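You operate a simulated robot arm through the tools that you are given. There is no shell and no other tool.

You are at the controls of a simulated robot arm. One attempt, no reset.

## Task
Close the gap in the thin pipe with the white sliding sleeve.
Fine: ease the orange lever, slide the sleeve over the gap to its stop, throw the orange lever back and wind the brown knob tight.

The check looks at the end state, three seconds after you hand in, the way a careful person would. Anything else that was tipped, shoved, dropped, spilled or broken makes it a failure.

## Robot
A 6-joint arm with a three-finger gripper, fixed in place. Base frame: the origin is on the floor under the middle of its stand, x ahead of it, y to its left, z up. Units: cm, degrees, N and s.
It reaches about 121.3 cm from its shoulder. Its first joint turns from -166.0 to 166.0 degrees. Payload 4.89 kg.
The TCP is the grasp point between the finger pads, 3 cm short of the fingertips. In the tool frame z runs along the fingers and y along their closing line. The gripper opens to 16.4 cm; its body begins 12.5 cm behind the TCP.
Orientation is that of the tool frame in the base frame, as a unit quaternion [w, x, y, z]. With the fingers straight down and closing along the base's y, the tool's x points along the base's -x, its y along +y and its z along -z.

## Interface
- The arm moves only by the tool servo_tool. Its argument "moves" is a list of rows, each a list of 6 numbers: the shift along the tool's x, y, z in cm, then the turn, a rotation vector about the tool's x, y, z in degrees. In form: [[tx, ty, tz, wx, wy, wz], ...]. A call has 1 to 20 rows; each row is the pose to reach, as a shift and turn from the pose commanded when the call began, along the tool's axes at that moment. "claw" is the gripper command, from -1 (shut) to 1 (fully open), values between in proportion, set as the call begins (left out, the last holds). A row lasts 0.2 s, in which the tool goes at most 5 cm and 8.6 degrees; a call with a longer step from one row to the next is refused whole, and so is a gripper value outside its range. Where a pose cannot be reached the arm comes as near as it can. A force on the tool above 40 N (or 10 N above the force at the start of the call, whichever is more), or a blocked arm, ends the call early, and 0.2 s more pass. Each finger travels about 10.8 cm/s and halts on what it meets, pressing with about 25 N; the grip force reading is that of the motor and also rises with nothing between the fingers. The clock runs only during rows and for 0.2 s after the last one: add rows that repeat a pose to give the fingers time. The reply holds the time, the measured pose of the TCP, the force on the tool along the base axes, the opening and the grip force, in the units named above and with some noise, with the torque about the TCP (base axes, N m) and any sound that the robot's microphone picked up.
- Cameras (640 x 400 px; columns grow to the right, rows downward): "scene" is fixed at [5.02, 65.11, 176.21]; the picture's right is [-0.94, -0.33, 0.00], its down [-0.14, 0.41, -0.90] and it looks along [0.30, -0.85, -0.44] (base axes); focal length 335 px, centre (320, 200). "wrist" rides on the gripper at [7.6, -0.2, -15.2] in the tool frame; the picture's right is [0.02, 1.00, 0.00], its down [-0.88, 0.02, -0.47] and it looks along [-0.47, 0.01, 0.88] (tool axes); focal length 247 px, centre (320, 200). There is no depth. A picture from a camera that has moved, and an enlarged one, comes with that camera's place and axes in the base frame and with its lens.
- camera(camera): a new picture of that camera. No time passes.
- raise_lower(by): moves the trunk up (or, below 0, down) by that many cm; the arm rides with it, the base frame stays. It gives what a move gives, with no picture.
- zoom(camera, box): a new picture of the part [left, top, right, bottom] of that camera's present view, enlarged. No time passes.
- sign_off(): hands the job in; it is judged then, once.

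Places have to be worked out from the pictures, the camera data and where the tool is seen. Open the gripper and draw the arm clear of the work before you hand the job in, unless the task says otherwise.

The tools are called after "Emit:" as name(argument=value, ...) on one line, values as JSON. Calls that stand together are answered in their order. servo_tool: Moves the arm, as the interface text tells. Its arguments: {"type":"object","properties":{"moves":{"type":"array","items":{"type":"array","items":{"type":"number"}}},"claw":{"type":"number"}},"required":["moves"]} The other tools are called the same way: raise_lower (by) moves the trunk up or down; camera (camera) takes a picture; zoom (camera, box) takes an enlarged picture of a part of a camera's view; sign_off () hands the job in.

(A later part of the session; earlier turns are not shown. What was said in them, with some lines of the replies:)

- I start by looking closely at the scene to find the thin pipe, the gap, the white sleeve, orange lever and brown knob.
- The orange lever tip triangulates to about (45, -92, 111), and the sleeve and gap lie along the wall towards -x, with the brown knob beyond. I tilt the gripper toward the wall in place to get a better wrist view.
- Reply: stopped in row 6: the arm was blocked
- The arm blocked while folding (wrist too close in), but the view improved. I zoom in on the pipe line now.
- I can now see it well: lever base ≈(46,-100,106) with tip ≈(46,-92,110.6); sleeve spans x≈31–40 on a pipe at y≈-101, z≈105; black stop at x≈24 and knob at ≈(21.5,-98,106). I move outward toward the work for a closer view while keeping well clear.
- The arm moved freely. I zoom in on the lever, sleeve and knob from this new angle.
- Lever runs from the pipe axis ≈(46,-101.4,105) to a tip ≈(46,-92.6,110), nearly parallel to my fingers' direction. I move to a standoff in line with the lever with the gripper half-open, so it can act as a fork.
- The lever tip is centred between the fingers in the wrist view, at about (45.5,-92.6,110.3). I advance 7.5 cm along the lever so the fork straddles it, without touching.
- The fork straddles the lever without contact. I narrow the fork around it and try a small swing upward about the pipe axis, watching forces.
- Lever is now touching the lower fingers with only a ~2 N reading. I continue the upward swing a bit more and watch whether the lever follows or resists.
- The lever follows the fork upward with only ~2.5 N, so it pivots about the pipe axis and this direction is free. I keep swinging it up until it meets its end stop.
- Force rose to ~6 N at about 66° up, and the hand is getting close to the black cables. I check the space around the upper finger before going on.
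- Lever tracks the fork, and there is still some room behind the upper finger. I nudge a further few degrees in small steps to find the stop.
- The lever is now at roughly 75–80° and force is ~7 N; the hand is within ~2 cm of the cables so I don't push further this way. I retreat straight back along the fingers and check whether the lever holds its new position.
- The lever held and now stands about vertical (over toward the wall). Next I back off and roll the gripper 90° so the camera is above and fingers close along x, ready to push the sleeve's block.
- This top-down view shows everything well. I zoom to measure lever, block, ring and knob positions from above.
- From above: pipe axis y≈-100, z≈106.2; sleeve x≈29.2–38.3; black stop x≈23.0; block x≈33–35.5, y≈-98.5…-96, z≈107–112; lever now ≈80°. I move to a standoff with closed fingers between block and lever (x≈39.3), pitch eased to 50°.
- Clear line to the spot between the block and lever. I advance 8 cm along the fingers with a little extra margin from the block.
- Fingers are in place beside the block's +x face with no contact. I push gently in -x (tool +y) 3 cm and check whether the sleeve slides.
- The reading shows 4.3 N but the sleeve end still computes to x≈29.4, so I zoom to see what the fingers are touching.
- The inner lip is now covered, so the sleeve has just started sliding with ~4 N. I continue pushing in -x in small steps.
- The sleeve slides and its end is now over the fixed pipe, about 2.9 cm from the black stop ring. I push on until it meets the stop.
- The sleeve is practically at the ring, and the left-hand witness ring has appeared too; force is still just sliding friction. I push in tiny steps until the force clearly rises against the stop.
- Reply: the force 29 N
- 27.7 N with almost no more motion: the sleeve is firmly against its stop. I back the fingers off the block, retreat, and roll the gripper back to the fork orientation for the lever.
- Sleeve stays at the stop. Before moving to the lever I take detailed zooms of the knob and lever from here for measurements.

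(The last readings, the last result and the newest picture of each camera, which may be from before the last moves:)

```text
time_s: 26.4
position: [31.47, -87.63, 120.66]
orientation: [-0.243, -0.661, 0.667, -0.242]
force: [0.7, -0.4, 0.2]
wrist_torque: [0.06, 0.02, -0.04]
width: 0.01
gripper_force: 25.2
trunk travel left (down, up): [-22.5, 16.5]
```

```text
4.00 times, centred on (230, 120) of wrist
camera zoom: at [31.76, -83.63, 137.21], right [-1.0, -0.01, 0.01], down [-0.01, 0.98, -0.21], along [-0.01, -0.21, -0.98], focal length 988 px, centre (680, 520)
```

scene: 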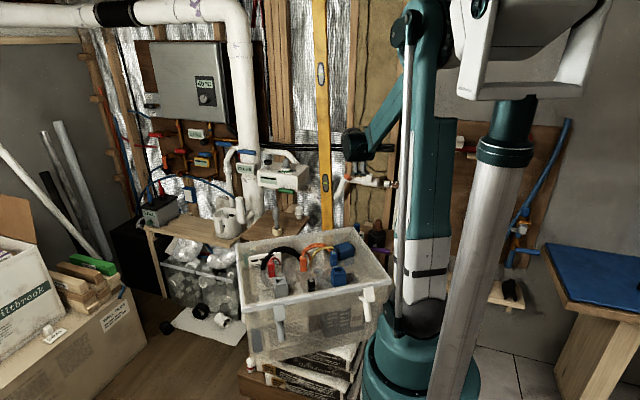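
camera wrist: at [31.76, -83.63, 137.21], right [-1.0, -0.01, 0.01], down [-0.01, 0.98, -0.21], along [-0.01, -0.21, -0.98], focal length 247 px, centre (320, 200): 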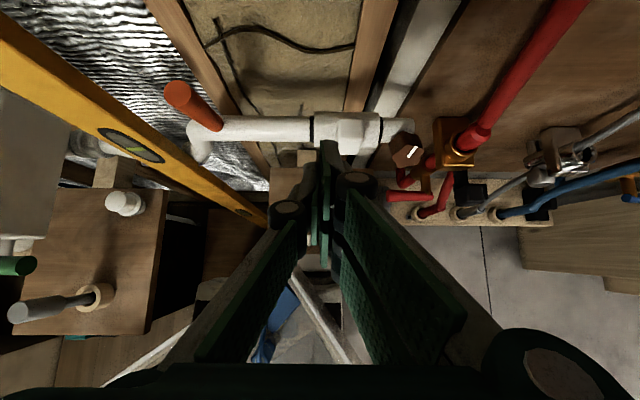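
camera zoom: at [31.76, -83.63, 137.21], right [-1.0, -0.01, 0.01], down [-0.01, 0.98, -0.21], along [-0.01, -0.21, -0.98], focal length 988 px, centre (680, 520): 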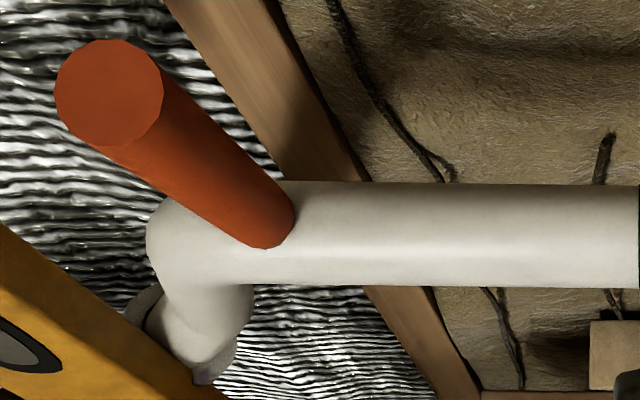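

Lever tip is at ≈(45.1,-98.3,116.3), i.e. ~80° (it started at ~29°). I roll the gripper back +90° while shifting over to x≈45, with a 7 cm opening, staying in front of and above the lever.

Emit:
servo_tool(moves=[[0.3, -1.3, 0, 0, 0, 8], [0.6, -2.6, 0.1, 0, 0, 16], [0.9, -3.9, 0.1, 0, 0, 24], [1.2, -5.2, 0.2, 0, 0, 32], [1.5, -6.5, 0.2, 0, 0, 40], [1.8, -7.8, 0.3, 0, 0, 48], [2.1, -9.1, 0.3, 0, 0, 56], [2.4, -10.4, 0.4, 0, 0, 64], [2.7, -11.7, 0.4, 0, 0, 72], [2.88, -13, 0.46, 0, 0, 80], [2.88, -13.5, 0.46, 0, 0, 88], [2.88, -13.5, 0.46, 0, 0, 90]], claw=-0.15)

Emit:
camera(camera="wrist")

```text
time_s: 28.9
position: [45.01, -90.14, 122.08]
orientation: [-0.002, 0.005, 0.939, -0.343]
force: [-0.4, 0.0, 0.3]
wrist_torque: [0.03, 0.02, 0.01]
width: 6.96
gripper_force: 0.0
trunk travel left (down, up): [-22.5, 16.5]
```

```text
taken
camera wrist: at [37.55, -80.43, 133.88], right [-0.01, 0.76, -0.64], down [0.88, 0.31, 0.35], along [0.47, -0.56, -0.68], focal length 247 px, centre (320, 200)
```

wrist: 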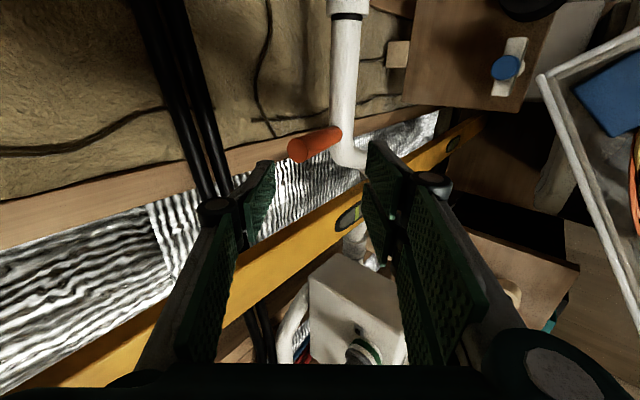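

Lever tip is visible between the fork fingers' line. I adjust pitch to 55° and advance so the single upper finger passes behind the lever and the two lower ones stay in front.

Emit:
servo_tool(moves=[[0, -0.92, 1.3, -2.5, 0, 0], [0, -1.84, 2.57, -5, 0, 0], [0, -1.66, 4.5, -5, 0, 0], [0, -1.47, 6.5, -5, 0, 0], [0, -1.29, 8.5, -5, 0, 0], [0, -1.1, 10.5, -5, 0, 0]])

Emit:
camera(camera="wrist")

Emit:
zoom(camera="scene", box=[320, 130, 410, 196])

```text
time_s: 30.4
position: [44.63, -97.97, 114.89]
orientation: [-0.002, 0.005, 0.954, -0.301]
force: [-0.1, 0.8, 0.2]
wrist_torque: [-0.05, -0.02, -0.02]
width: 6.96
gripper_force: 0.0
trunk travel left (down, up): [-22.5, 16.5]
```

```text
taken
camera wrist: at [37.23, -89.24, 127.44], right [-0.01, 0.82, -0.58], down [0.88, 0.28, 0.38], along [0.47, -0.5, -0.73], focal length 247 px, centre (320, 200)
```

wrist: 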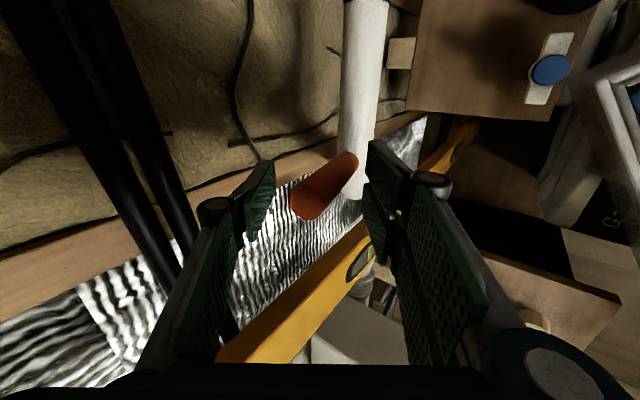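

```text
6.06 times, centred on (365, 163) of scene
camera zoom: at [5.02, 65.11, 176.21], right [-0.94, -0.33, 0.0], down [-0.14, 0.41, -0.9], along [0.3, -0.85, -0.44], focal length 2033 px, centre (47, 424)
```

zoom: 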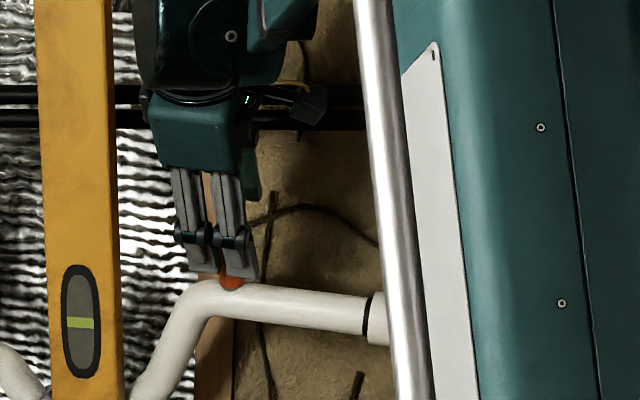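

The fork straddles the lever with the upper finger behind it. I pull the fork toward +y and downward so the upper finger brings the lever tip forward, easing the pitch as it comes.

Emit:
servo_tool(moves=[[-0.2, 0.6, 0.05, 0, 0, 0], [-0.4, 1.18, 0.1, 0, 0, 0], [-0.4, 1.76, -0.06, 2, 0, 0], [-0.4, 2.35, -0.22, 4, 0, 0], [-0.4, 2.93, -0.39, 6, 0, 0], [-0.4, 3.51, -0.55, 8, 0, 0]])

Emit:
camera(camera="wrist")

```text
time_s: 31.8
position: [45.21, -94.5, 113.36]
orientation: [-0.001, 0.003, 0.929, -0.369]
force: [0.8, -0.4, 1.2]
wrist_torque: [0.06, -0.01, -0.02]
width: 7.05
gripper_force: 0.4
trunk travel left (down, up): [-22.5, 16.5]
```

```text
taken
camera wrist: at [37.77, -84.29, 124.54], right [-0.02, 0.73, -0.68], down [0.88, 0.33, 0.33], along [0.47, -0.6, -0.65], focal length 247 px, centre (320, 200)
```

wrist: 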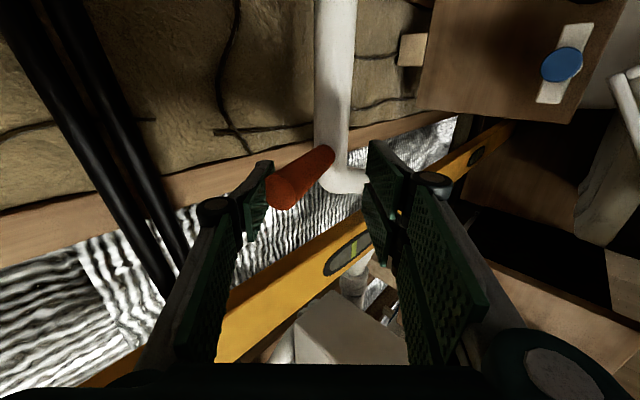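

The lever is following against the upper finger with little force. I continue the downward arc toward about 40°.

Emit:
servo_tool(moves=[[0, 0.8, -0.1, 2.3, 0, 0], [0, 1.5, -0.16, 4.6, 0, 0], [0, 2.29, -0.22, 7, 0, 0], [0, 2.9, -0.16, 9, 0, 0], [0, 3.45, -0.1, 11, 0, 0], [0, 3.99, -0.06, 12.7, 0, 0]])

Emit:
camera(camera="wrist")

```text
time_s: 33.1
position: [45.19, -91.74, 110.71]
orientation: [-0.003, 0.005, 0.884, -0.468]
force: [0.1, -1.4, 1.9]
wrist_torque: [-0.04, 0.01, -0.01]
width: 7.05
gripper_force: 1.1
trunk travel left (down, up): [-22.5, 16.5]
```

```text
taken
camera wrist: at [37.76, -79.18, 119.37], right [-0.02, 0.56, -0.83], down [0.88, 0.39, 0.25], along [0.47, -0.73, -0.5], focal length 247 px, centre (320, 200)
```

wrist: 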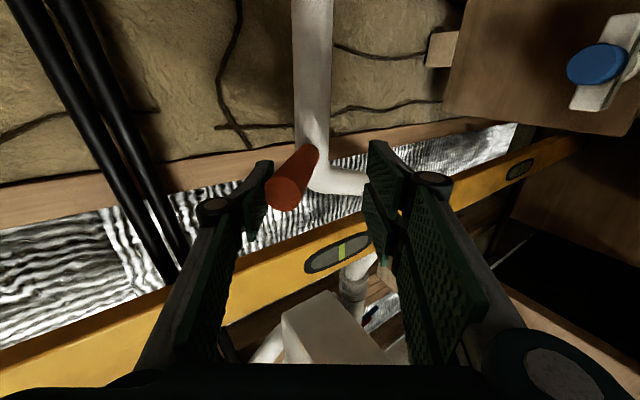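

Still following smoothly. I continue to its original ~29° angle.

Emit:
servo_tool(moves=[[0, 0.5, 0, 1.5, 0, 0], [0, 1.0, 0, 3, 0, 0], [0, 1.5, 0, 4.5, 0, 0], [0, 2.0, 0, 6, 0, 0]])

Emit:
camera(camera="wrist")

```text
time_s: 34.1
position: [45.26, -90.61, 108.97]
orientation: [-0.003, 0.005, 0.858, -0.513]
force: [1.0, -3.0, 1.7]
wrist_torque: [-0.01, 0.01, 0.03]
width: 7.07
gripper_force: 1.5
trunk travel left (down, up): [-22.5, 16.5]
```

```text
taken
camera wrist: at [37.76, -77.16, 116.35], right [-0.02, 0.47, -0.88], down [0.89, 0.42, 0.21], along [0.47, -0.78, -0.43], focal length 247 px, centre (320, 200)
```

wrist: 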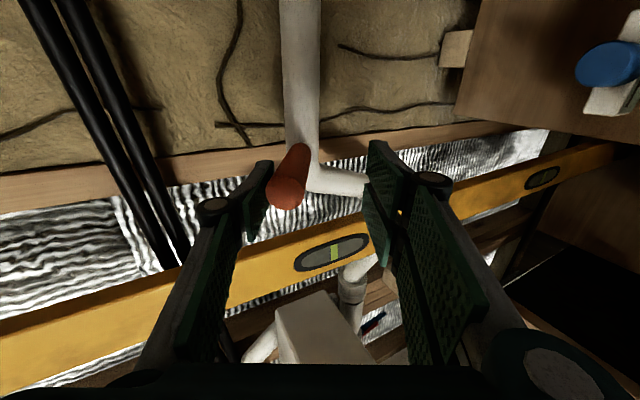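

The lever tip computes to (45,-91,111.2), i.e. ~29°, its original angle. I press on in small increments to see whether it rests on its stop.

Emit:
servo_tool(moves=[[0, 0.25, 0, 0.8, 0, 0], [0, 0.5, 0, 1.6, 0, 0], [0, 0.75, 0, 2.4, 0, 0]])

Emit:
camera(camera="wrist")

```text
time_s: 35.0
position: [45.29, -90.34, 108.42]
orientation: [-0.003, 0.005, 0.848, -0.531]
force: [-0.6, -20.5, 18.0]
wrist_torque: [0.25, -0.02, 0.06]
width: 7.91
gripper_force: 12.3
trunk travel left (down, up): [-22.5, 16.5]
```

```text
taken
camera wrist: at [37.78, -76.57, 115.1], right [-0.02, 0.43, -0.9], down [0.89, 0.43, 0.19], along [0.46, -0.79, -0.39], focal length 247 px, centre (320, 200)
```

wrist: 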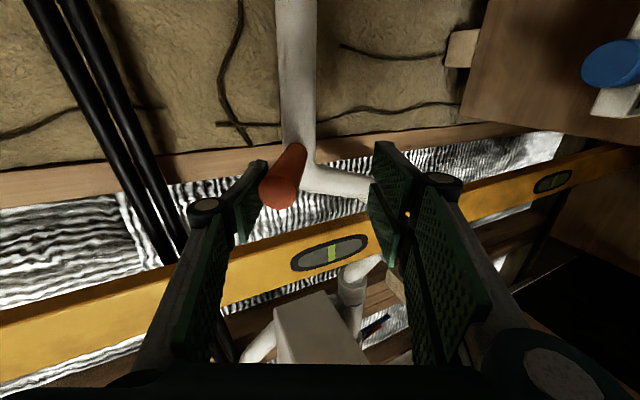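

27 N and no more travel: the lever is back on its stop. I relieve the pressure and retreat along the lever direction.

Emit:
servo_tool(moves=[[0, -0.5, 0, -1, 0, 0], [0, -1.2, 0, -2, 0, 0], [0, -1.5, -1.5, -2, 0, 0], [0, -1.5, -3.5, -2, 0, 0], [0, -1.5, -5.5, -2, 0, 0], [0, -1.5, -7.5, -2, 0, 0], [0, -1.5, -9.5, -2, 0, 0]])

Emit:
camera(camera="wrist")

Emit:
zoom(camera="scene", box=[310, 140, 410, 206])

```text
time_s: 36.5
position: [45.15, -82.32, 113.64]
orientation: [-0.004, 0.004, 0.856, -0.516]
force: [0.8, -0.8, -0.3]
wrist_torque: [-0.02, -0.02, -0.04]
width: 6.99
gripper_force: 0.0
trunk travel left (down, up): [-22.5, 16.5]
```

```text
taken
camera wrist: at [37.81, -68.95, 120.97], right [-0.02, 0.47, -0.88], down [0.89, 0.42, 0.2], along [0.46, -0.78, -0.42], focal length 247 px, centre (320, 200)
```

wrist: 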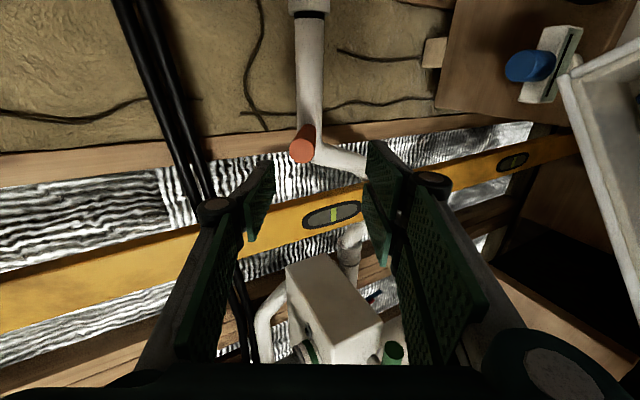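

```text
6.06 times, centred on (360, 173) of scene
camera zoom: at [5.02, 65.11, 176.21], right [-0.94, -0.33, 0.0], down [-0.14, 0.41, -0.9], along [0.3, -0.85, -0.44], focal length 2033 px, centre (78, 364)
```

zoom: 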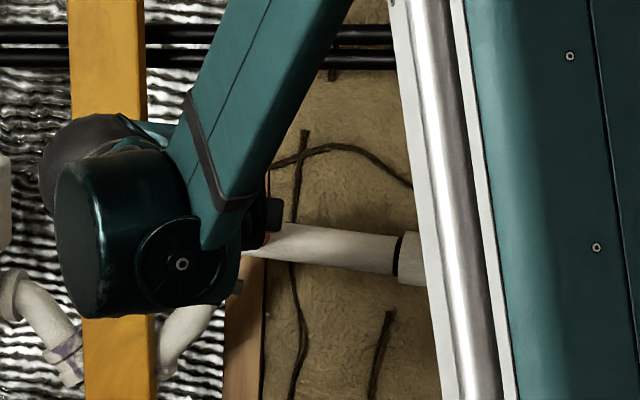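

The lever is back at ~29° and stayed. Now the knob: its face is at ≈(20.5,-95.6,108.1) with the axis pointing out and ~23° up. I traverse to a standoff in front of the knob.

Emit:
servo_tool(moves=[[3, -0.1, 0, 0, 0, 0], [6, -0.2, 0, 0, 0, 0], [9, -0.3, 0, 0, 0, 0], [12, -0.4, 0.5, 0, 0, 0], [15, -0.5, 1, 0, 0, 0], [18, -0.6, 1.5, 0, 0, 0], [21, -0.7, 2, 0, 0, 0], [23, -0.8, 2.5, 0, 0, 0], [24.7, -0.82, 3, 0, 0, 0], [24.7, -0.82, 3, 2, 0, 0]], claw=0.0)

Emit:
camera(camera="wrist")

Emit:
camera(camera="scene")

```text
time_s: 38.8
position: [20.56, -85.12, 113.12]
orientation: [-0.003, 0.004, 0.847, -0.531]
force: [-0.9, 0.7, -0.7]
wrist_torque: [0.0, 0.02, 0.04]
width: 8.21
gripper_force: 0.1
trunk travel left (down, up): [-22.5, 16.5]
```

```text
taken
camera wrist: at [13.11, -71.39, 119.88], right [-0.02, 0.43, -0.9], down [0.89, 0.43, 0.19], along [0.46, -0.79, -0.39], focal length 247 px, centre (320, 200)
```

wrist: 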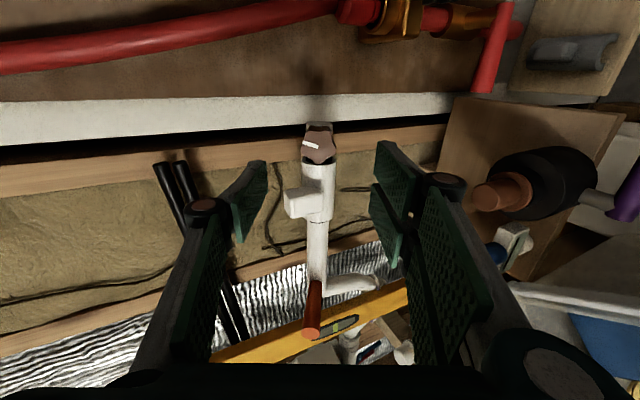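

```text
taken
```

scene: 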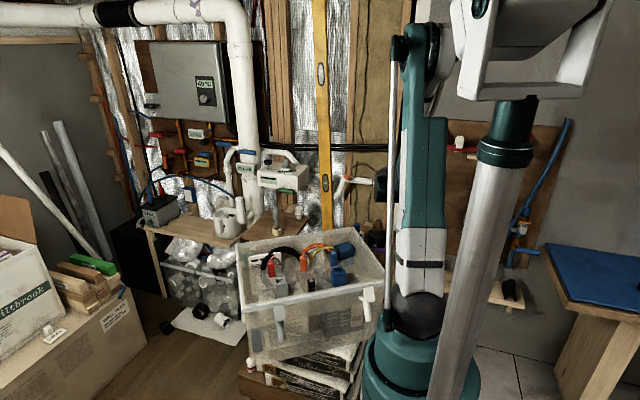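

Knob is nearly centred between the fingers. I zoom in to measure its centre and face orientation.

Emit:
zoom(camera="wrist", box=[270, 105, 366, 165])

Emit:
zoom(camera="wrist", box=[260, 110, 380, 350])

```text
6.67 times, centred on (318, 135) of wrist
camera zoom: at [13.11, -71.39, 119.88], right [-0.02, 0.43, -0.9], down [0.89, 0.43, 0.19], along [0.46, -0.79, -0.39], focal length 1646 px, centre (333, 633)
```

zoom: 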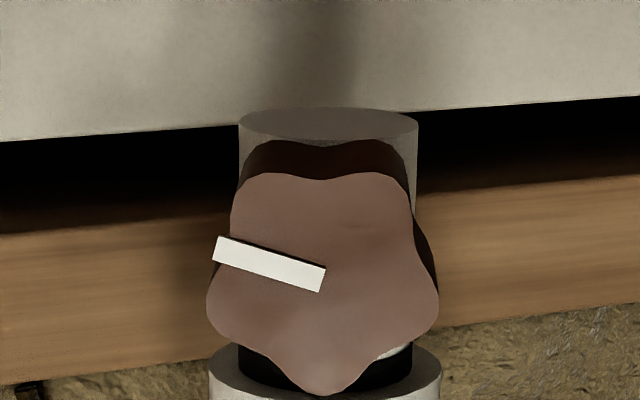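

```text
1.67 times, centred on (320, 230) of wrist
camera zoom: at [13.11, -71.39, 119.88], right [-0.02, 0.43, -0.9], down [0.89, 0.43, 0.19], along [0.46, -0.79, -0.39], focal length 412 px, centre (320, 150)
```

zoom: 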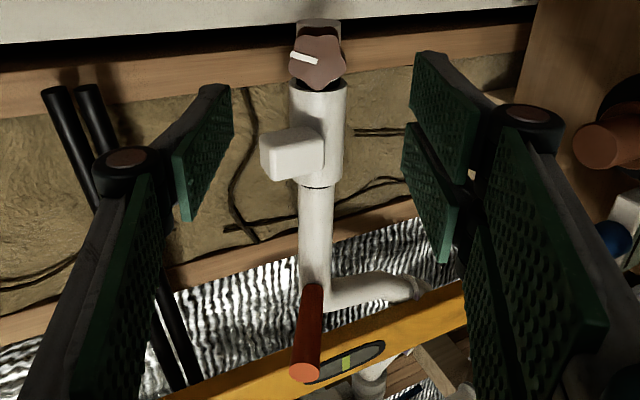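

The knob's axis is aligned with my current tool axis (~25.8° up), centre ≈(20.5,-95.6,108.15), lobes ~2 cm radius. I advance along the axis in open state so the fingertips surround the knob without touching the pipe.

Emit:
servo_tool(moves=[[0, -0.1, 2, 0, 0, 0], [0, -0.12, 4, 0, 0, 0], [0, -0.12, 6, 0, 0, 0], [0, -0.12, 8, 0, 0, 0], [0, -0.12, 9, 0, 0, 0], [0, -0.12, 9, 0, 0, 0]])

Emit:
camera(camera="wrist")

```text
time_s: 40.1
position: [20.55, -93.36, 109.26]
orientation: [-0.003, 0.005, 0.847, -0.531]
force: [0.1, -0.9, -0.5]
wrist_torque: [-0.04, 0.01, 0.0]
width: 8.2
gripper_force: 0.0
trunk travel left (down, up): [-22.5, 16.5]
```

```text
taken
camera wrist: at [13.16, -79.65, 116.1], right [-0.02, 0.44, -0.9], down [0.89, 0.43, 0.19], along [0.46, -0.79, -0.39], focal length 247 px, centre (320, 200)
```

wrist: 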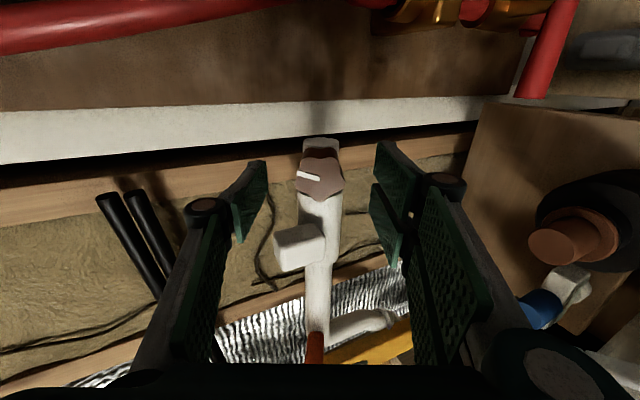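

Let me zoom to verify centring of the knob before closing in the final bit.

Emit:
zoom(camera="wrist", box=[260, 130, 380, 205])

```text
5.33 times, centred on (320, 168) of wrist
camera zoom: at [13.16, -79.65, 116.1], right [-0.02, 0.44, -0.9], down [0.89, 0.43, 0.19], along [0.46, -0.79, -0.39], focal length 1317 px, centre (320, 373)
```

zoom: 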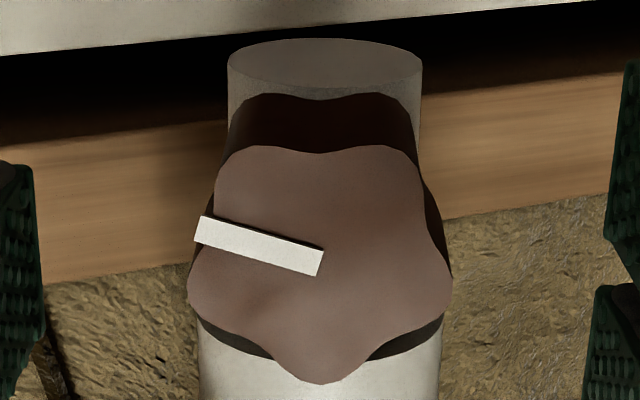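

The knob centre projects exactly onto the tool axis. I advance 1.2 cm more and close the fingers onto the knob.

Emit:
servo_tool(moves=[[0, 0, 0.6, 0, 0, 0], [0, 0, 1.2, 0, 0, 0], [0, 0, 1.2, 0, 0, 0]])

Emit:
servo_tool(moves=[[0, 0, 0, 0, 0, 0], [0, 0, 0, 0, 0, 0], [0, 0, 0, 0, 0, 0], [0, 0, 0, 0, 0, 0], [0, 0, 0, 0, 0, 0]], claw=-1)

Emit:
camera(camera="wrist")

Emit:
zoom(camera="wrist", box=[260, 130, 380, 205])

```text
time_s: 41.0
position: [20.64, -94.26, 108.81]
orientation: [-0.003, 0.005, 0.847, -0.532]
force: [0.2, 0.9, 0.5]
wrist_torque: [0.0, -0.01, 0.01]
width: 8.19
gripper_force: 0.1
trunk travel left (down, up): [-22.5, 16.5]
```

```text
time_s: 42.1
position: [20.61, -94.23, 108.8]
orientation: [-0.002, 0.003, 0.847, -0.531]
force: [0.5, -16.0, 16.9]
wrist_torque: [-0.58, 0.05, 0.09]
width: 3.86
gripper_force: 45.2
trunk travel left (down, up): [-22.5, 16.5]
```

```text
taken
camera wrist: at [13.13, -80.64, 115.62], right [-0.02, 0.43, -0.9], down [0.89, 0.43, 0.19], along [0.47, -0.79, -0.39], focal length 247 px, centre (320, 200)
```

wrist: 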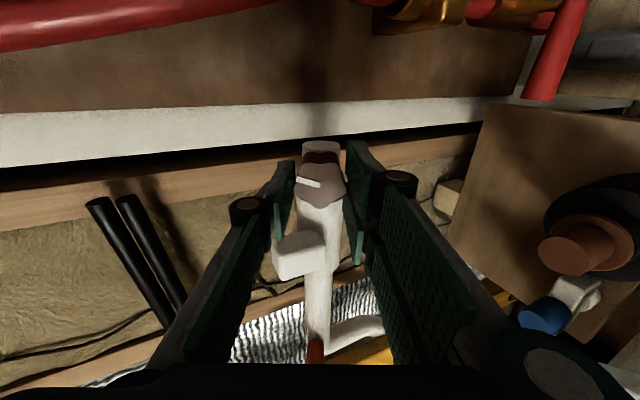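

```text
5.33 times, centred on (320, 168) of wrist
camera zoom: at [13.13, -80.64, 115.62], right [-0.02, 0.43, -0.9], down [0.89, 0.43, 0.19], along [0.47, -0.79, -0.39], focal length 1317 px, centre (320, 373)
```

zoom: 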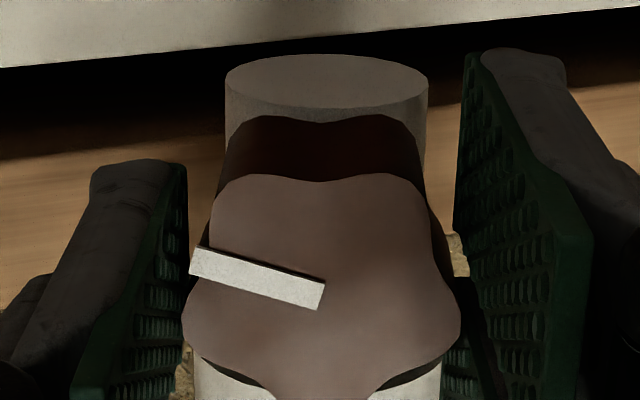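

The grip is on (width 3.86) but there's a ~23 N side load, meaning a small centring error. I shift slightly along -y (tool) to balance it.

Emit:
servo_tool(moves=[[0, -0.1, 0, 0, 0, 0], [0, -0.2, 0, 0, 0, 0], [0, -0.2, 0, 0, 0, 0]])

```text
time_s: 43.0
position: [20.54, -94.22, 108.84]
orientation: [-0.002, 0.005, 0.847, -0.531]
force: [2.0, 20.4, -24.8]
wrist_torque: [0.97, -0.14, 0.16]
width: 3.85
gripper_force: 45.1
trunk travel left (down, up): [-22.5, 16.5]
```

That overshot the balance (now ~32 N the other way); the contact is stiff. I move back 0.115 cm.

Emit:
servo_tool(moves=[[0, 0.06, 0, 0, 0, 0], [0, 0.115, 0, 0, 0, 0], [0, 0.115, 0, 0, 0, 0]])

```text
time_s: 43.8
position: [20.52, -94.4, 108.84]
orientation: [-0.004, 0.004, 0.847, -0.532]
force: [0.4, 22.4, -20.1]
wrist_torque: [0.79, 0.03, -0.1]
width: 3.86
gripper_force: 45.3
trunk travel left (down, up): [-22.5, 16.5]
```

Still ~30 N; there is some hysteresis. I shift another 0.1 cm back.

Emit:
servo_tool(moves=[[0, 0.05, 0, 0, 0, 0], [0, 0.1, 0, 0, 0, 0], [0, 0.1, 0, 0, 0, 0]])

```text
time_s: 44.5
position: [20.58, -94.18, 108.85]
orientation: [-0.003, 0.004, 0.847, -0.531]
force: [2.4, 4.5, -6.7]
wrist_torque: [0.19, 0.01, -0.01]
width: 3.87
gripper_force: 45.5
trunk travel left (down, up): [-22.5, 16.5]
```

Side load is down to ~8 N. Now I turn the knob clockwise (about tool +z) by 30° as a trial.

Emit:
servo_tool(moves=[[0, 0, 0, 0, 0, 5], [0, 0, 0, 0, 0, 10], [0, 0, 0, 0, 0, 15], [0, 0, 0, 0, 0, 20], [0, 0, 0, 0, 0, 25], [0, 0, 0, 0, 0, 30]])

Emit:
zoom(camera="wrist", box=[240, 110, 400, 210])

```text
time_s: 46.1
position: [20.6, -94.31, 108.82]
orientation: [0.134, 0.223, 0.817, -0.515]
force: [-2.8, -2.4, 11.4]
wrist_torque: [-0.2, 0.25, -0.4]
width: 3.85
gripper_force: 44.8
trunk travel left (down, up): [-22.5, 16.5]
stopped in row 6: the force on the tool passed its limit at 41 N (the readings are from after the stop); the commanded pose is now the measured one
```

```text
4.00 times, centred on (320, 160) of wrist
camera zoom: at [13.96, -78.98, 112.16], right [0.48, 0.37, -0.79], down [0.78, 0.24, 0.59], along [0.41, -0.9, -0.18], focal length 988 px, centre (320, 360)
```

zoom: 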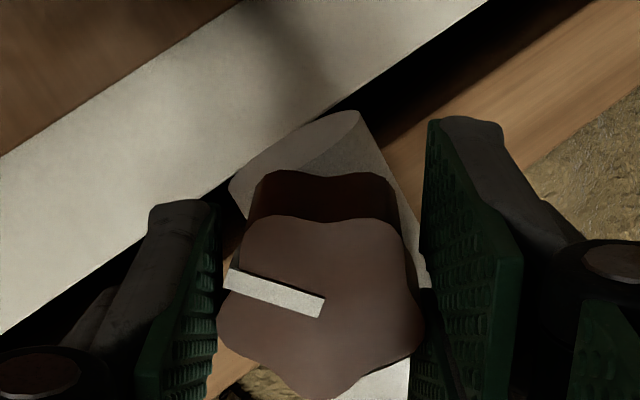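

The knob turned with the gripper (~30°), and torque is low; the stop was from side load on an eccentric tight grip. I'll try a lighter grip by commanding the fingers only slightly narrower than the knob.

Emit:
servo_tool(moves=[[0, 0, 0, 0, 0, 0], [0, 0, 0, 0, 0, 0]], claw=-0.57)

```text
time_s: 46.7
position: [20.49, -94.32, 108.88]
orientation: [0.136, 0.223, 0.816, -0.515]
force: [-3.6, -5.7, 13.0]
wrist_torque: [-0.42, 0.06, -0.1]
width: 3.82
gripper_force: 45.0
trunk travel left (down, up): [-22.5, 16.5]
```

Grip force is still saturated. I try a value closer to the actual width.

Emit:
servo_tool(moves=[[0, 0, 0, 0, 0, 0], [0, 0, 0, 0, 0, 0]], claw=-0.535)

```text
time_s: 47.3
position: [20.47, -94.31, 108.81]
orientation: [0.135, 0.223, 0.817, -0.515]
force: [-3.0, 0.1, 3.6]
wrist_torque: [-0.12, 0.04, -0.09]
width: 4.02
gripper_force: 2.5
trunk travel left (down, up): [-22.5, 16.5]
```

At -0.535 the grip is light (2.5 N) and side load small. I set a slightly firmer -0.55 and continue turning clockwise.

Emit:
servo_tool(moves=[[0, 0, 0, 0, 0, 0], [0, 0, 0, 0, 0, 5], [0, 0, 0, 0, 0, 10], [0, 0, 0, 0, 0, 15], [0, 0, 0, 0, 0, 20], [0, 0, 0, 0, 0, 25], [0, 0, 0, 0, 0, 30]], claw=-0.55)

Emit:
zoom(camera="wrist", box=[240, 110, 400, 210])

```text
time_s: 48.9
position: [20.5, -94.35, 108.83]
orientation: [0.264, 0.428, 0.731, -0.462]
force: [-5.2, 1.9, -1.8]
wrist_torque: [0.48, 0.26, -0.39]
width: 3.8
gripper_force: 45.4
trunk travel left (down, up): [-22.5, 16.5]
```

```text
4.00 times, centred on (320, 160) of wrist
camera zoom: at [16.73, -77.71, 109.56], right [0.86, 0.22, -0.47], down [0.46, 0.09, 0.88], along [0.23, -0.97, -0.02], focal length 988 px, centre (320, 360)
```

zoom: 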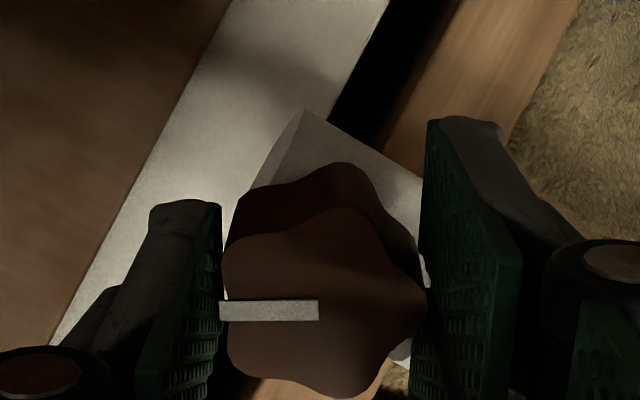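

It turned partially (some slip before the grip firmed up); side load is now small with a full grip. I continue clockwise 40°.

Emit:
servo_tool(moves=[[0, 0, 0, 0, 0, 5], [0, 0, 0, 0, 0, 10], [0, 0, 0, 0, 0, 15], [0, 0, 0, 0, 0, 20], [0, 0, 0, 0, 0, 25], [0, 0, 0, 0, 0, 30], [0, 0, 0, 0, 0, 35], [0, 0, 0, 0, 0, 40]])

Emit:
zoom(camera="wrist", box=[240, 110, 400, 210])

```text
time_s: 50.7
position: [20.55, -94.36, 108.9]
orientation: [0.407, 0.651, 0.541, -0.344]
force: [-14.3, 12.5, -4.3]
wrist_torque: [0.49, 0.28, -0.42]
width: 3.8
gripper_force: 44.8
trunk travel left (down, up): [-22.5, 16.5]
```

```text
4.00 times, centred on (320, 160) of wrist
camera zoom: at [21.88, -77.34, 108.64], right [0.99, -0.08, 0.14], down [-0.13, 0.05, 0.99], along [-0.08, -1.0, 0.04], focal length 988 px, centre (320, 360)
```

zoom: 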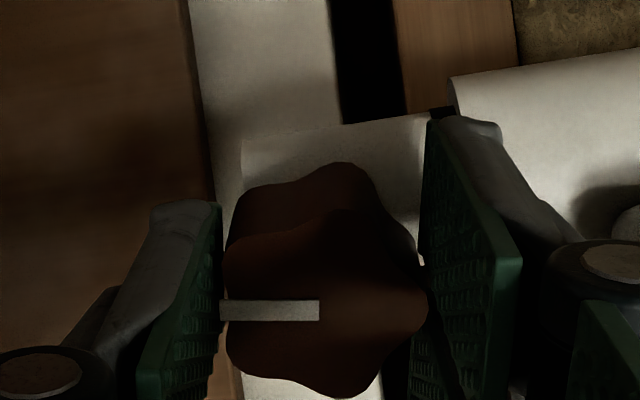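

The knob turned the full 40° with the gripper (about 84° total so far). I keep turning clockwise.

Emit:
servo_tool(moves=[[0, 0, 0, 0, 0, 5], [0, 0, 0, 0, 0, 10], [0, 0, 0, 0, 0, 15], [0, 0, 0, 0, 0, 20], [0, 0, 0, 0, 0, 25], [0, 0, 0, 0, 0, 30], [0, 0, 0, 0, 0, 35], [0, 0, 0, 0, 0, 40]])

Emit:
zoom(camera="wrist", box=[240, 110, 400, 210])

```text
time_s: 52.5
position: [20.46, -94.41, 108.81]
orientation: [0.499, 0.797, 0.285, -0.185]
force: [-4.5, -4.6, -5.4]
wrist_torque: [-0.02, 0.15, -0.23]
width: 3.84
gripper_force: 45.1
trunk travel left (down, up): [-22.5, 16.5]
```

```text
4.00 times, centred on (320, 160) of wrist
camera zoom: at [26.45, -78.52, 110.88], right [0.66, -0.33, 0.68], down [-0.66, 0.18, 0.73], along [-0.37, -0.93, -0.1], focal length 988 px, centre (320, 360)
```

zoom: 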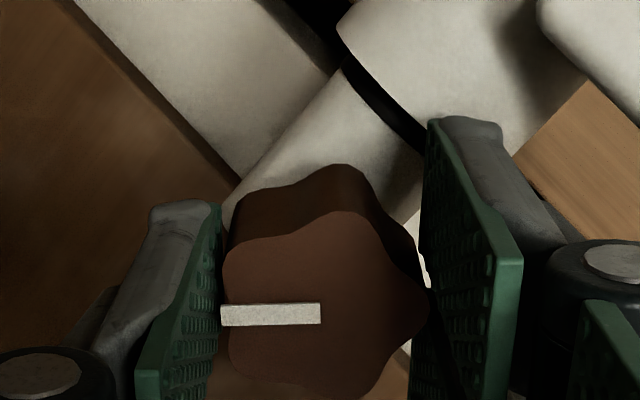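

Knob at ~124° of turn, still following. I continue clockwise.

Emit:
servo_tool(moves=[[0, 0, 0, 0, 0, 5], [0, 0, 0, 0, 0, 10], [0, 0, 0, 0, 0, 15], [0, 0, 0, 0, 0, 20], [0, 0, 0, 0, 0, 25], [0, 0, 0, 0, 0, 30], [0, 0, 0, 0, 0, 35], [0, 0, 0, 0, 0, 40]])

Emit:
zoom(camera="wrist", box=[240, 110, 400, 210])

```text
time_s: 54.3
position: [20.54, -94.32, 108.8]
orientation: [0.532, 0.847, -0.004, -0.002]
force: [1.3, 5.2, -12.9]
wrist_torque: [0.53, 0.5, 0.37]
width: 3.79
gripper_force: 44.9
trunk travel left (down, up): [-22.5, 16.5]
```

```text
4.00 times, centred on (320, 160) of wrist
camera zoom: at [28.42, -80.66, 115.24], right [0.02, -0.43, 0.9], down [-0.88, 0.43, 0.22], along [-0.48, -0.79, -0.37], focal length 988 px, centre (320, 360)
```

zoom: 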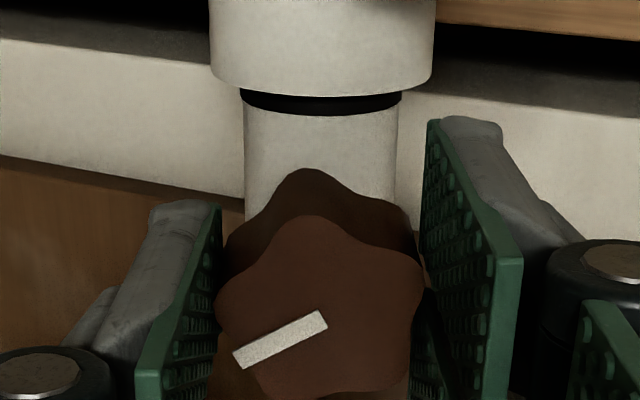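

In this step the knob moved only ~15° and then the fingers slipped, with reaction torque rising from <0.1 to ~0.6 N·m — it seems to have come tight. I confirm by turning another 20° and watching the torque and the mark.

Emit:
servo_tool(moves=[[0, 0, 0, 0, 0, 5], [0, 0, 0, 0, 0, 10], [0, 0, 0, 0, 0, 15], [0, 0, 0, 0, 0, 20]])

Emit:
zoom(camera="wrist", box=[240, 110, 400, 210])

```text
time_s: 55.3
position: [20.42, -94.27, 108.6]
orientation: [0.524, 0.833, -0.152, 0.09]
force: [-2.7, 9.9, -23.2]
wrist_torque: [0.68, 0.83, 0.2]
width: 3.84
gripper_force: 45.1
trunk travel left (down, up): [-22.5, 16.5]
```

```text
4.00 times, centred on (320, 160) of wrist
camera zoom: at [27.85, -81.81, 117.58], right [-0.33, -0.41, 0.85], down [-0.83, 0.56, -0.05], along [-0.46, -0.72, -0.52], focal length 988 px, centre (320, 360)
```

zoom: 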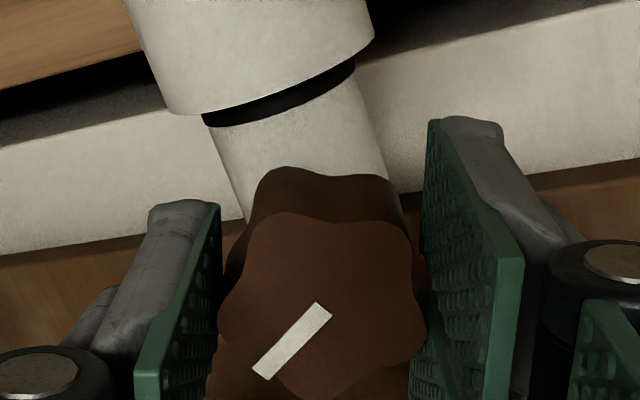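

The knob moved only ~2° for 20° of gripper turn with ~0.8 N·m reaction: it's at its tight stop. I do one more firm 20° twist to be sure it is wound fully home.

Emit:
servo_tool(moves=[[0, 0, 0, 0, 0, 5], [0, 0, 0, 0, 0, 10], [0, 0, 0, 0, 0, 15], [0, 0, 0, 0, 0, 20]])

Emit:
zoom(camera="wrist", box=[240, 110, 400, 210])

```text
time_s: 56.3
position: [20.7, -94.3, 108.89]
orientation: [0.502, 0.794, -0.293, 0.18]
force: [16.2, -8.9, 8.8]
wrist_torque: [-0.08, 0.35, 0.67]
width: 3.79
gripper_force: 45.1
trunk travel left (down, up): [-22.5, 16.5]
```

```text
4.00 times, centred on (320, 160) of wrist
camera zoom: at [26.72, -82.84, 119.79], right [-0.63, -0.33, 0.7], down [-0.68, 0.67, -0.29], along [-0.37, -0.66, -0.65], focal length 988 px, centre (320, 360)
```

zoom: 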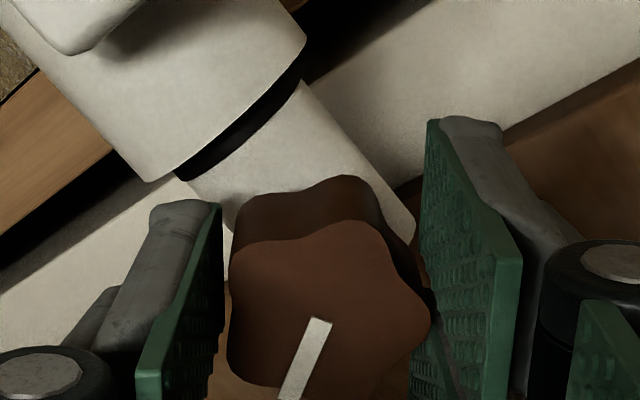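

The mark stays fixed in the world (~138° total turn) while the fingers slip, so the knob is fully tight. I open moderately and retreat straight back along the knob axis.

Emit:
servo_tool(moves=[[0, 0, 0, 0, 0, 0], [0, 0, 0, 0, 0, 0], [0, 0, 0, 0, 0, 0]], claw=-0.25)

Emit:
servo_tool(moves=[[0, 0, -1, 0, 0, 0], [0, 0, -2.5, 0, 0, 0], [0, 0, -4.5, 0, 0, 0], [0, 0, -7, 0, 0, 0], [0, 0, -9.5, 0, 0, 0], [0, 0, -12, 0, 0, 0]])

Emit:
camera(camera="wrist")

```text
time_s: 57.1
position: [20.42, -94.29, 108.68]
orientation: [0.501, 0.794, -0.294, 0.179]
force: [-0.3, 0.1, -0.1]
wrist_torque: [-0.01, 0.0, -0.02]
width: 6.11
gripper_force: 0.1
trunk travel left (down, up): [-22.5, 16.5]
```

```text
time_s: 58.5
position: [20.61, -83.4, 113.81]
orientation: [0.501, 0.795, -0.294, 0.179]
force: [-0.4, -0.5, 0.7]
wrist_torque: [0.01, 0.02, -0.05]
width: 6.17
gripper_force: 0.0
trunk travel left (down, up): [-22.5, 16.5]
```

```text
taken
camera wrist: at [26.71, -71.95, 124.79], right [-0.63, -0.33, 0.7], down [-0.68, 0.67, -0.29], along [-0.38, -0.66, -0.65], focal length 247 px, centre (320, 200)
```

wrist: 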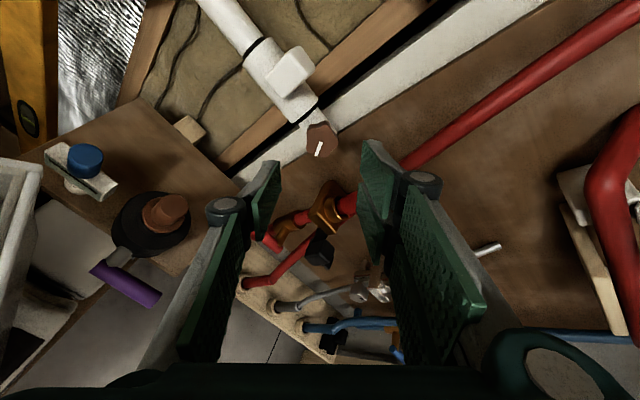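

Retreated cleanly. I zoom to check the sleeve against the stop and the knob's mark.

Emit:
zoom(camera="wrist", box=[190, 0, 370, 170])

Emit:
camera(camera="scene")

```text
2.35 times, centred on (280, 85) of wrist
camera zoom: at [26.71, -71.95, 124.79], right [-0.63, -0.33, 0.7], down [-0.68, 0.67, -0.29], along [-0.38, -0.66, -0.65], focal length 581 px, centre (414, 471)
```

zoom: 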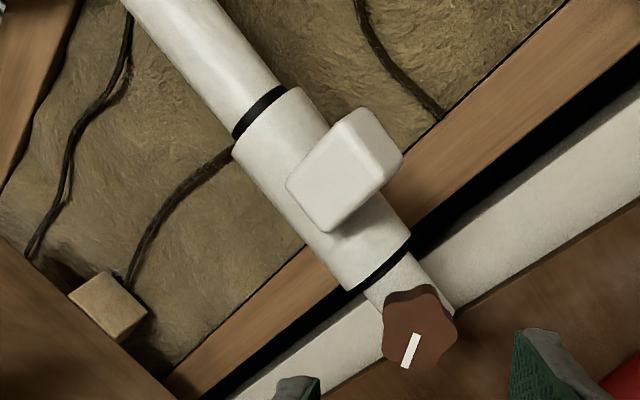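

```text
taken
```

scene: 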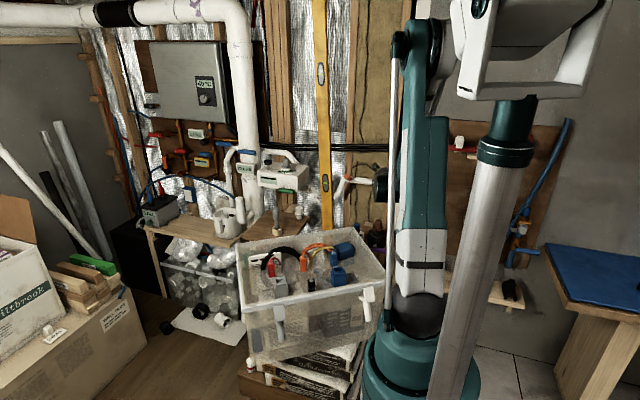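

Sleeve sits squarely between both witness rings against the stop, and the knob mark stayed put. I now draw the arm back and up, opening the gripper, and take a final look.

Emit:
servo_tool(moves=[[0, 0, -3, 0, 0, 0], [2.5, 0, -6, 0, 0, 0], [5.5, 0, -8.5, 0, 0, 0], [9, 0.1, -10.6, 0, 0, 0], [12.6, 0.2, -10.6, 0, 0, 0], [16.3, 0.2, -10.6, 0, 0, 0], [16.3, 0.2, -10.6, 0, 0, 0]])

Emit:
servo_tool(moves=[[0, 0, 0, 0, 0, 0], [0, 0, 0, 0, 0, 0], [0, 0, 0, 0, 0, 0], [0, 0, 0, 0, 0, 0]], claw=1)

Emit:
camera(camera="wrist")

Emit:
camera(camera="scene")

```text
time_s: 60.1
position: [29.97, -80.5, 128.0]
orientation: [0.484, 0.81, -0.273, 0.186]
force: [2.0, 0.6, -0.6]
wrist_torque: [-0.02, 0.09, -0.18]
width: 6.14
gripper_force: 0.0
out of reach, approached as far as the arm can: row 3, 4, 5, 6, 7
trunk travel left (down, up): [-22.5, 16.5]
```

```text
time_s: 61.1
position: [29.83, -80.53, 127.97]
orientation: [0.485, 0.809, -0.274, 0.187]
force: [0.9, 0.6, 0.4]
wrist_torque: [0.0, -0.02, 0.01]
width: 16.41
gripper_force: 0.1
trunk travel left (down, up): [-22.5, 16.5]
```

```text
taken
camera wrist: at [35.34, -69.01, 139.19], right [-0.61, -0.39, 0.69], down [-0.72, 0.64, -0.27], along [-0.34, -0.66, -0.67], focal length 247 px, centre (320, 200)
```

wrist: 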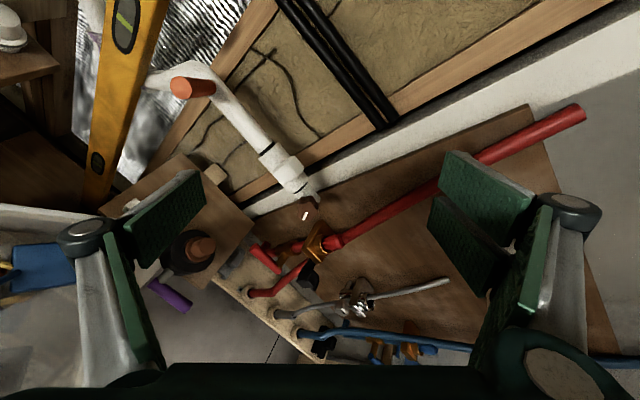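

```text
taken
```

scene: 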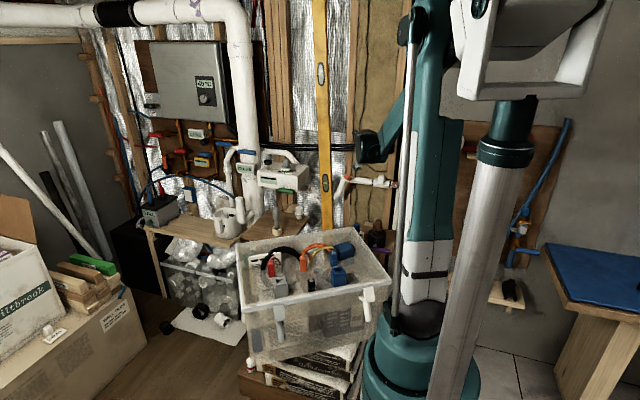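

Gripper is open and clear of the work. I take final close-ups of the joint, lever and knob from both cameras.

Emit:
zoom(camera="wrist", box=[140, 50, 340, 230])

Emit:
zoom(camera="scene", box=[320, 160, 410, 206])

```text
2.22 times, centred on (240, 140) of wrist
camera zoom: at [35.34, -69.01, 139.19], right [-0.61, -0.39, 0.69], down [-0.72, 0.64, -0.27], along [-0.34, -0.66, -0.67], focal length 549 px, centre (498, 333)
```

zoom: 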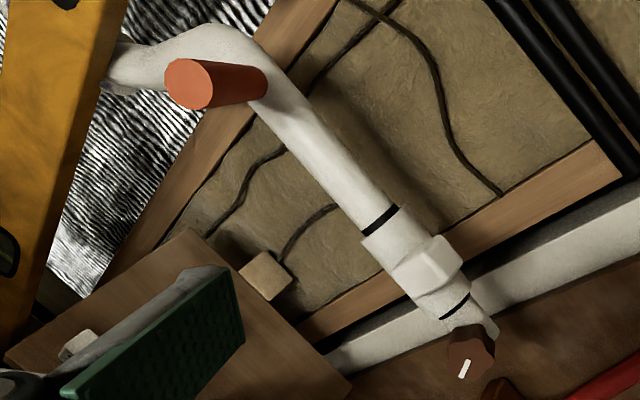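

```text
7.11 times, centred on (365, 183) of scene
camera zoom: at [5.02, 65.11, 176.21], right [-0.94, -0.33, 0.0], down [-0.14, 0.41, -0.9], along [0.3, -0.85, -0.44], focal length 2385 px, centre (0, 321)
```

zoom: 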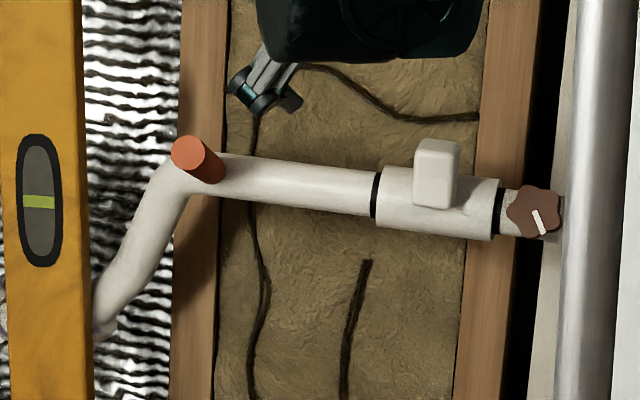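

Final check: the lever is at the same angle as at the start. The sleeve covers the gap and sits hard against its stop ring, and the knob has been turned about 140° to its tight stop. Nothing else looks disturbed and the arm is clear with the gripper open, so I hand in.

Emit:
sign_off()

```text
The job is handed in.
```

The gap in the thin pipe is closed: the white sleeve now covers it and sits hard against its black stop ring. I've handed the job in, and no verdict has come back.

- **Orange lever:** I swung it up about 50° to free the sleeve, then pulled it back down until it met its stop. In the final picture it is at the same angle as at the start.
- **White sleeve:** it slid with about 4 N. At the stop it took nearly 28 N without moving further, so I judged it fully home.
- **Brown knob:** it turned about 140° clockwise, then would go no further. I twisted it twice more; the fingers slipped at about 0.8 N·m and the knob stayed put.

In the last pictures nothing else looks tipped or moved. The gripper is open and the arm is clear of the work.
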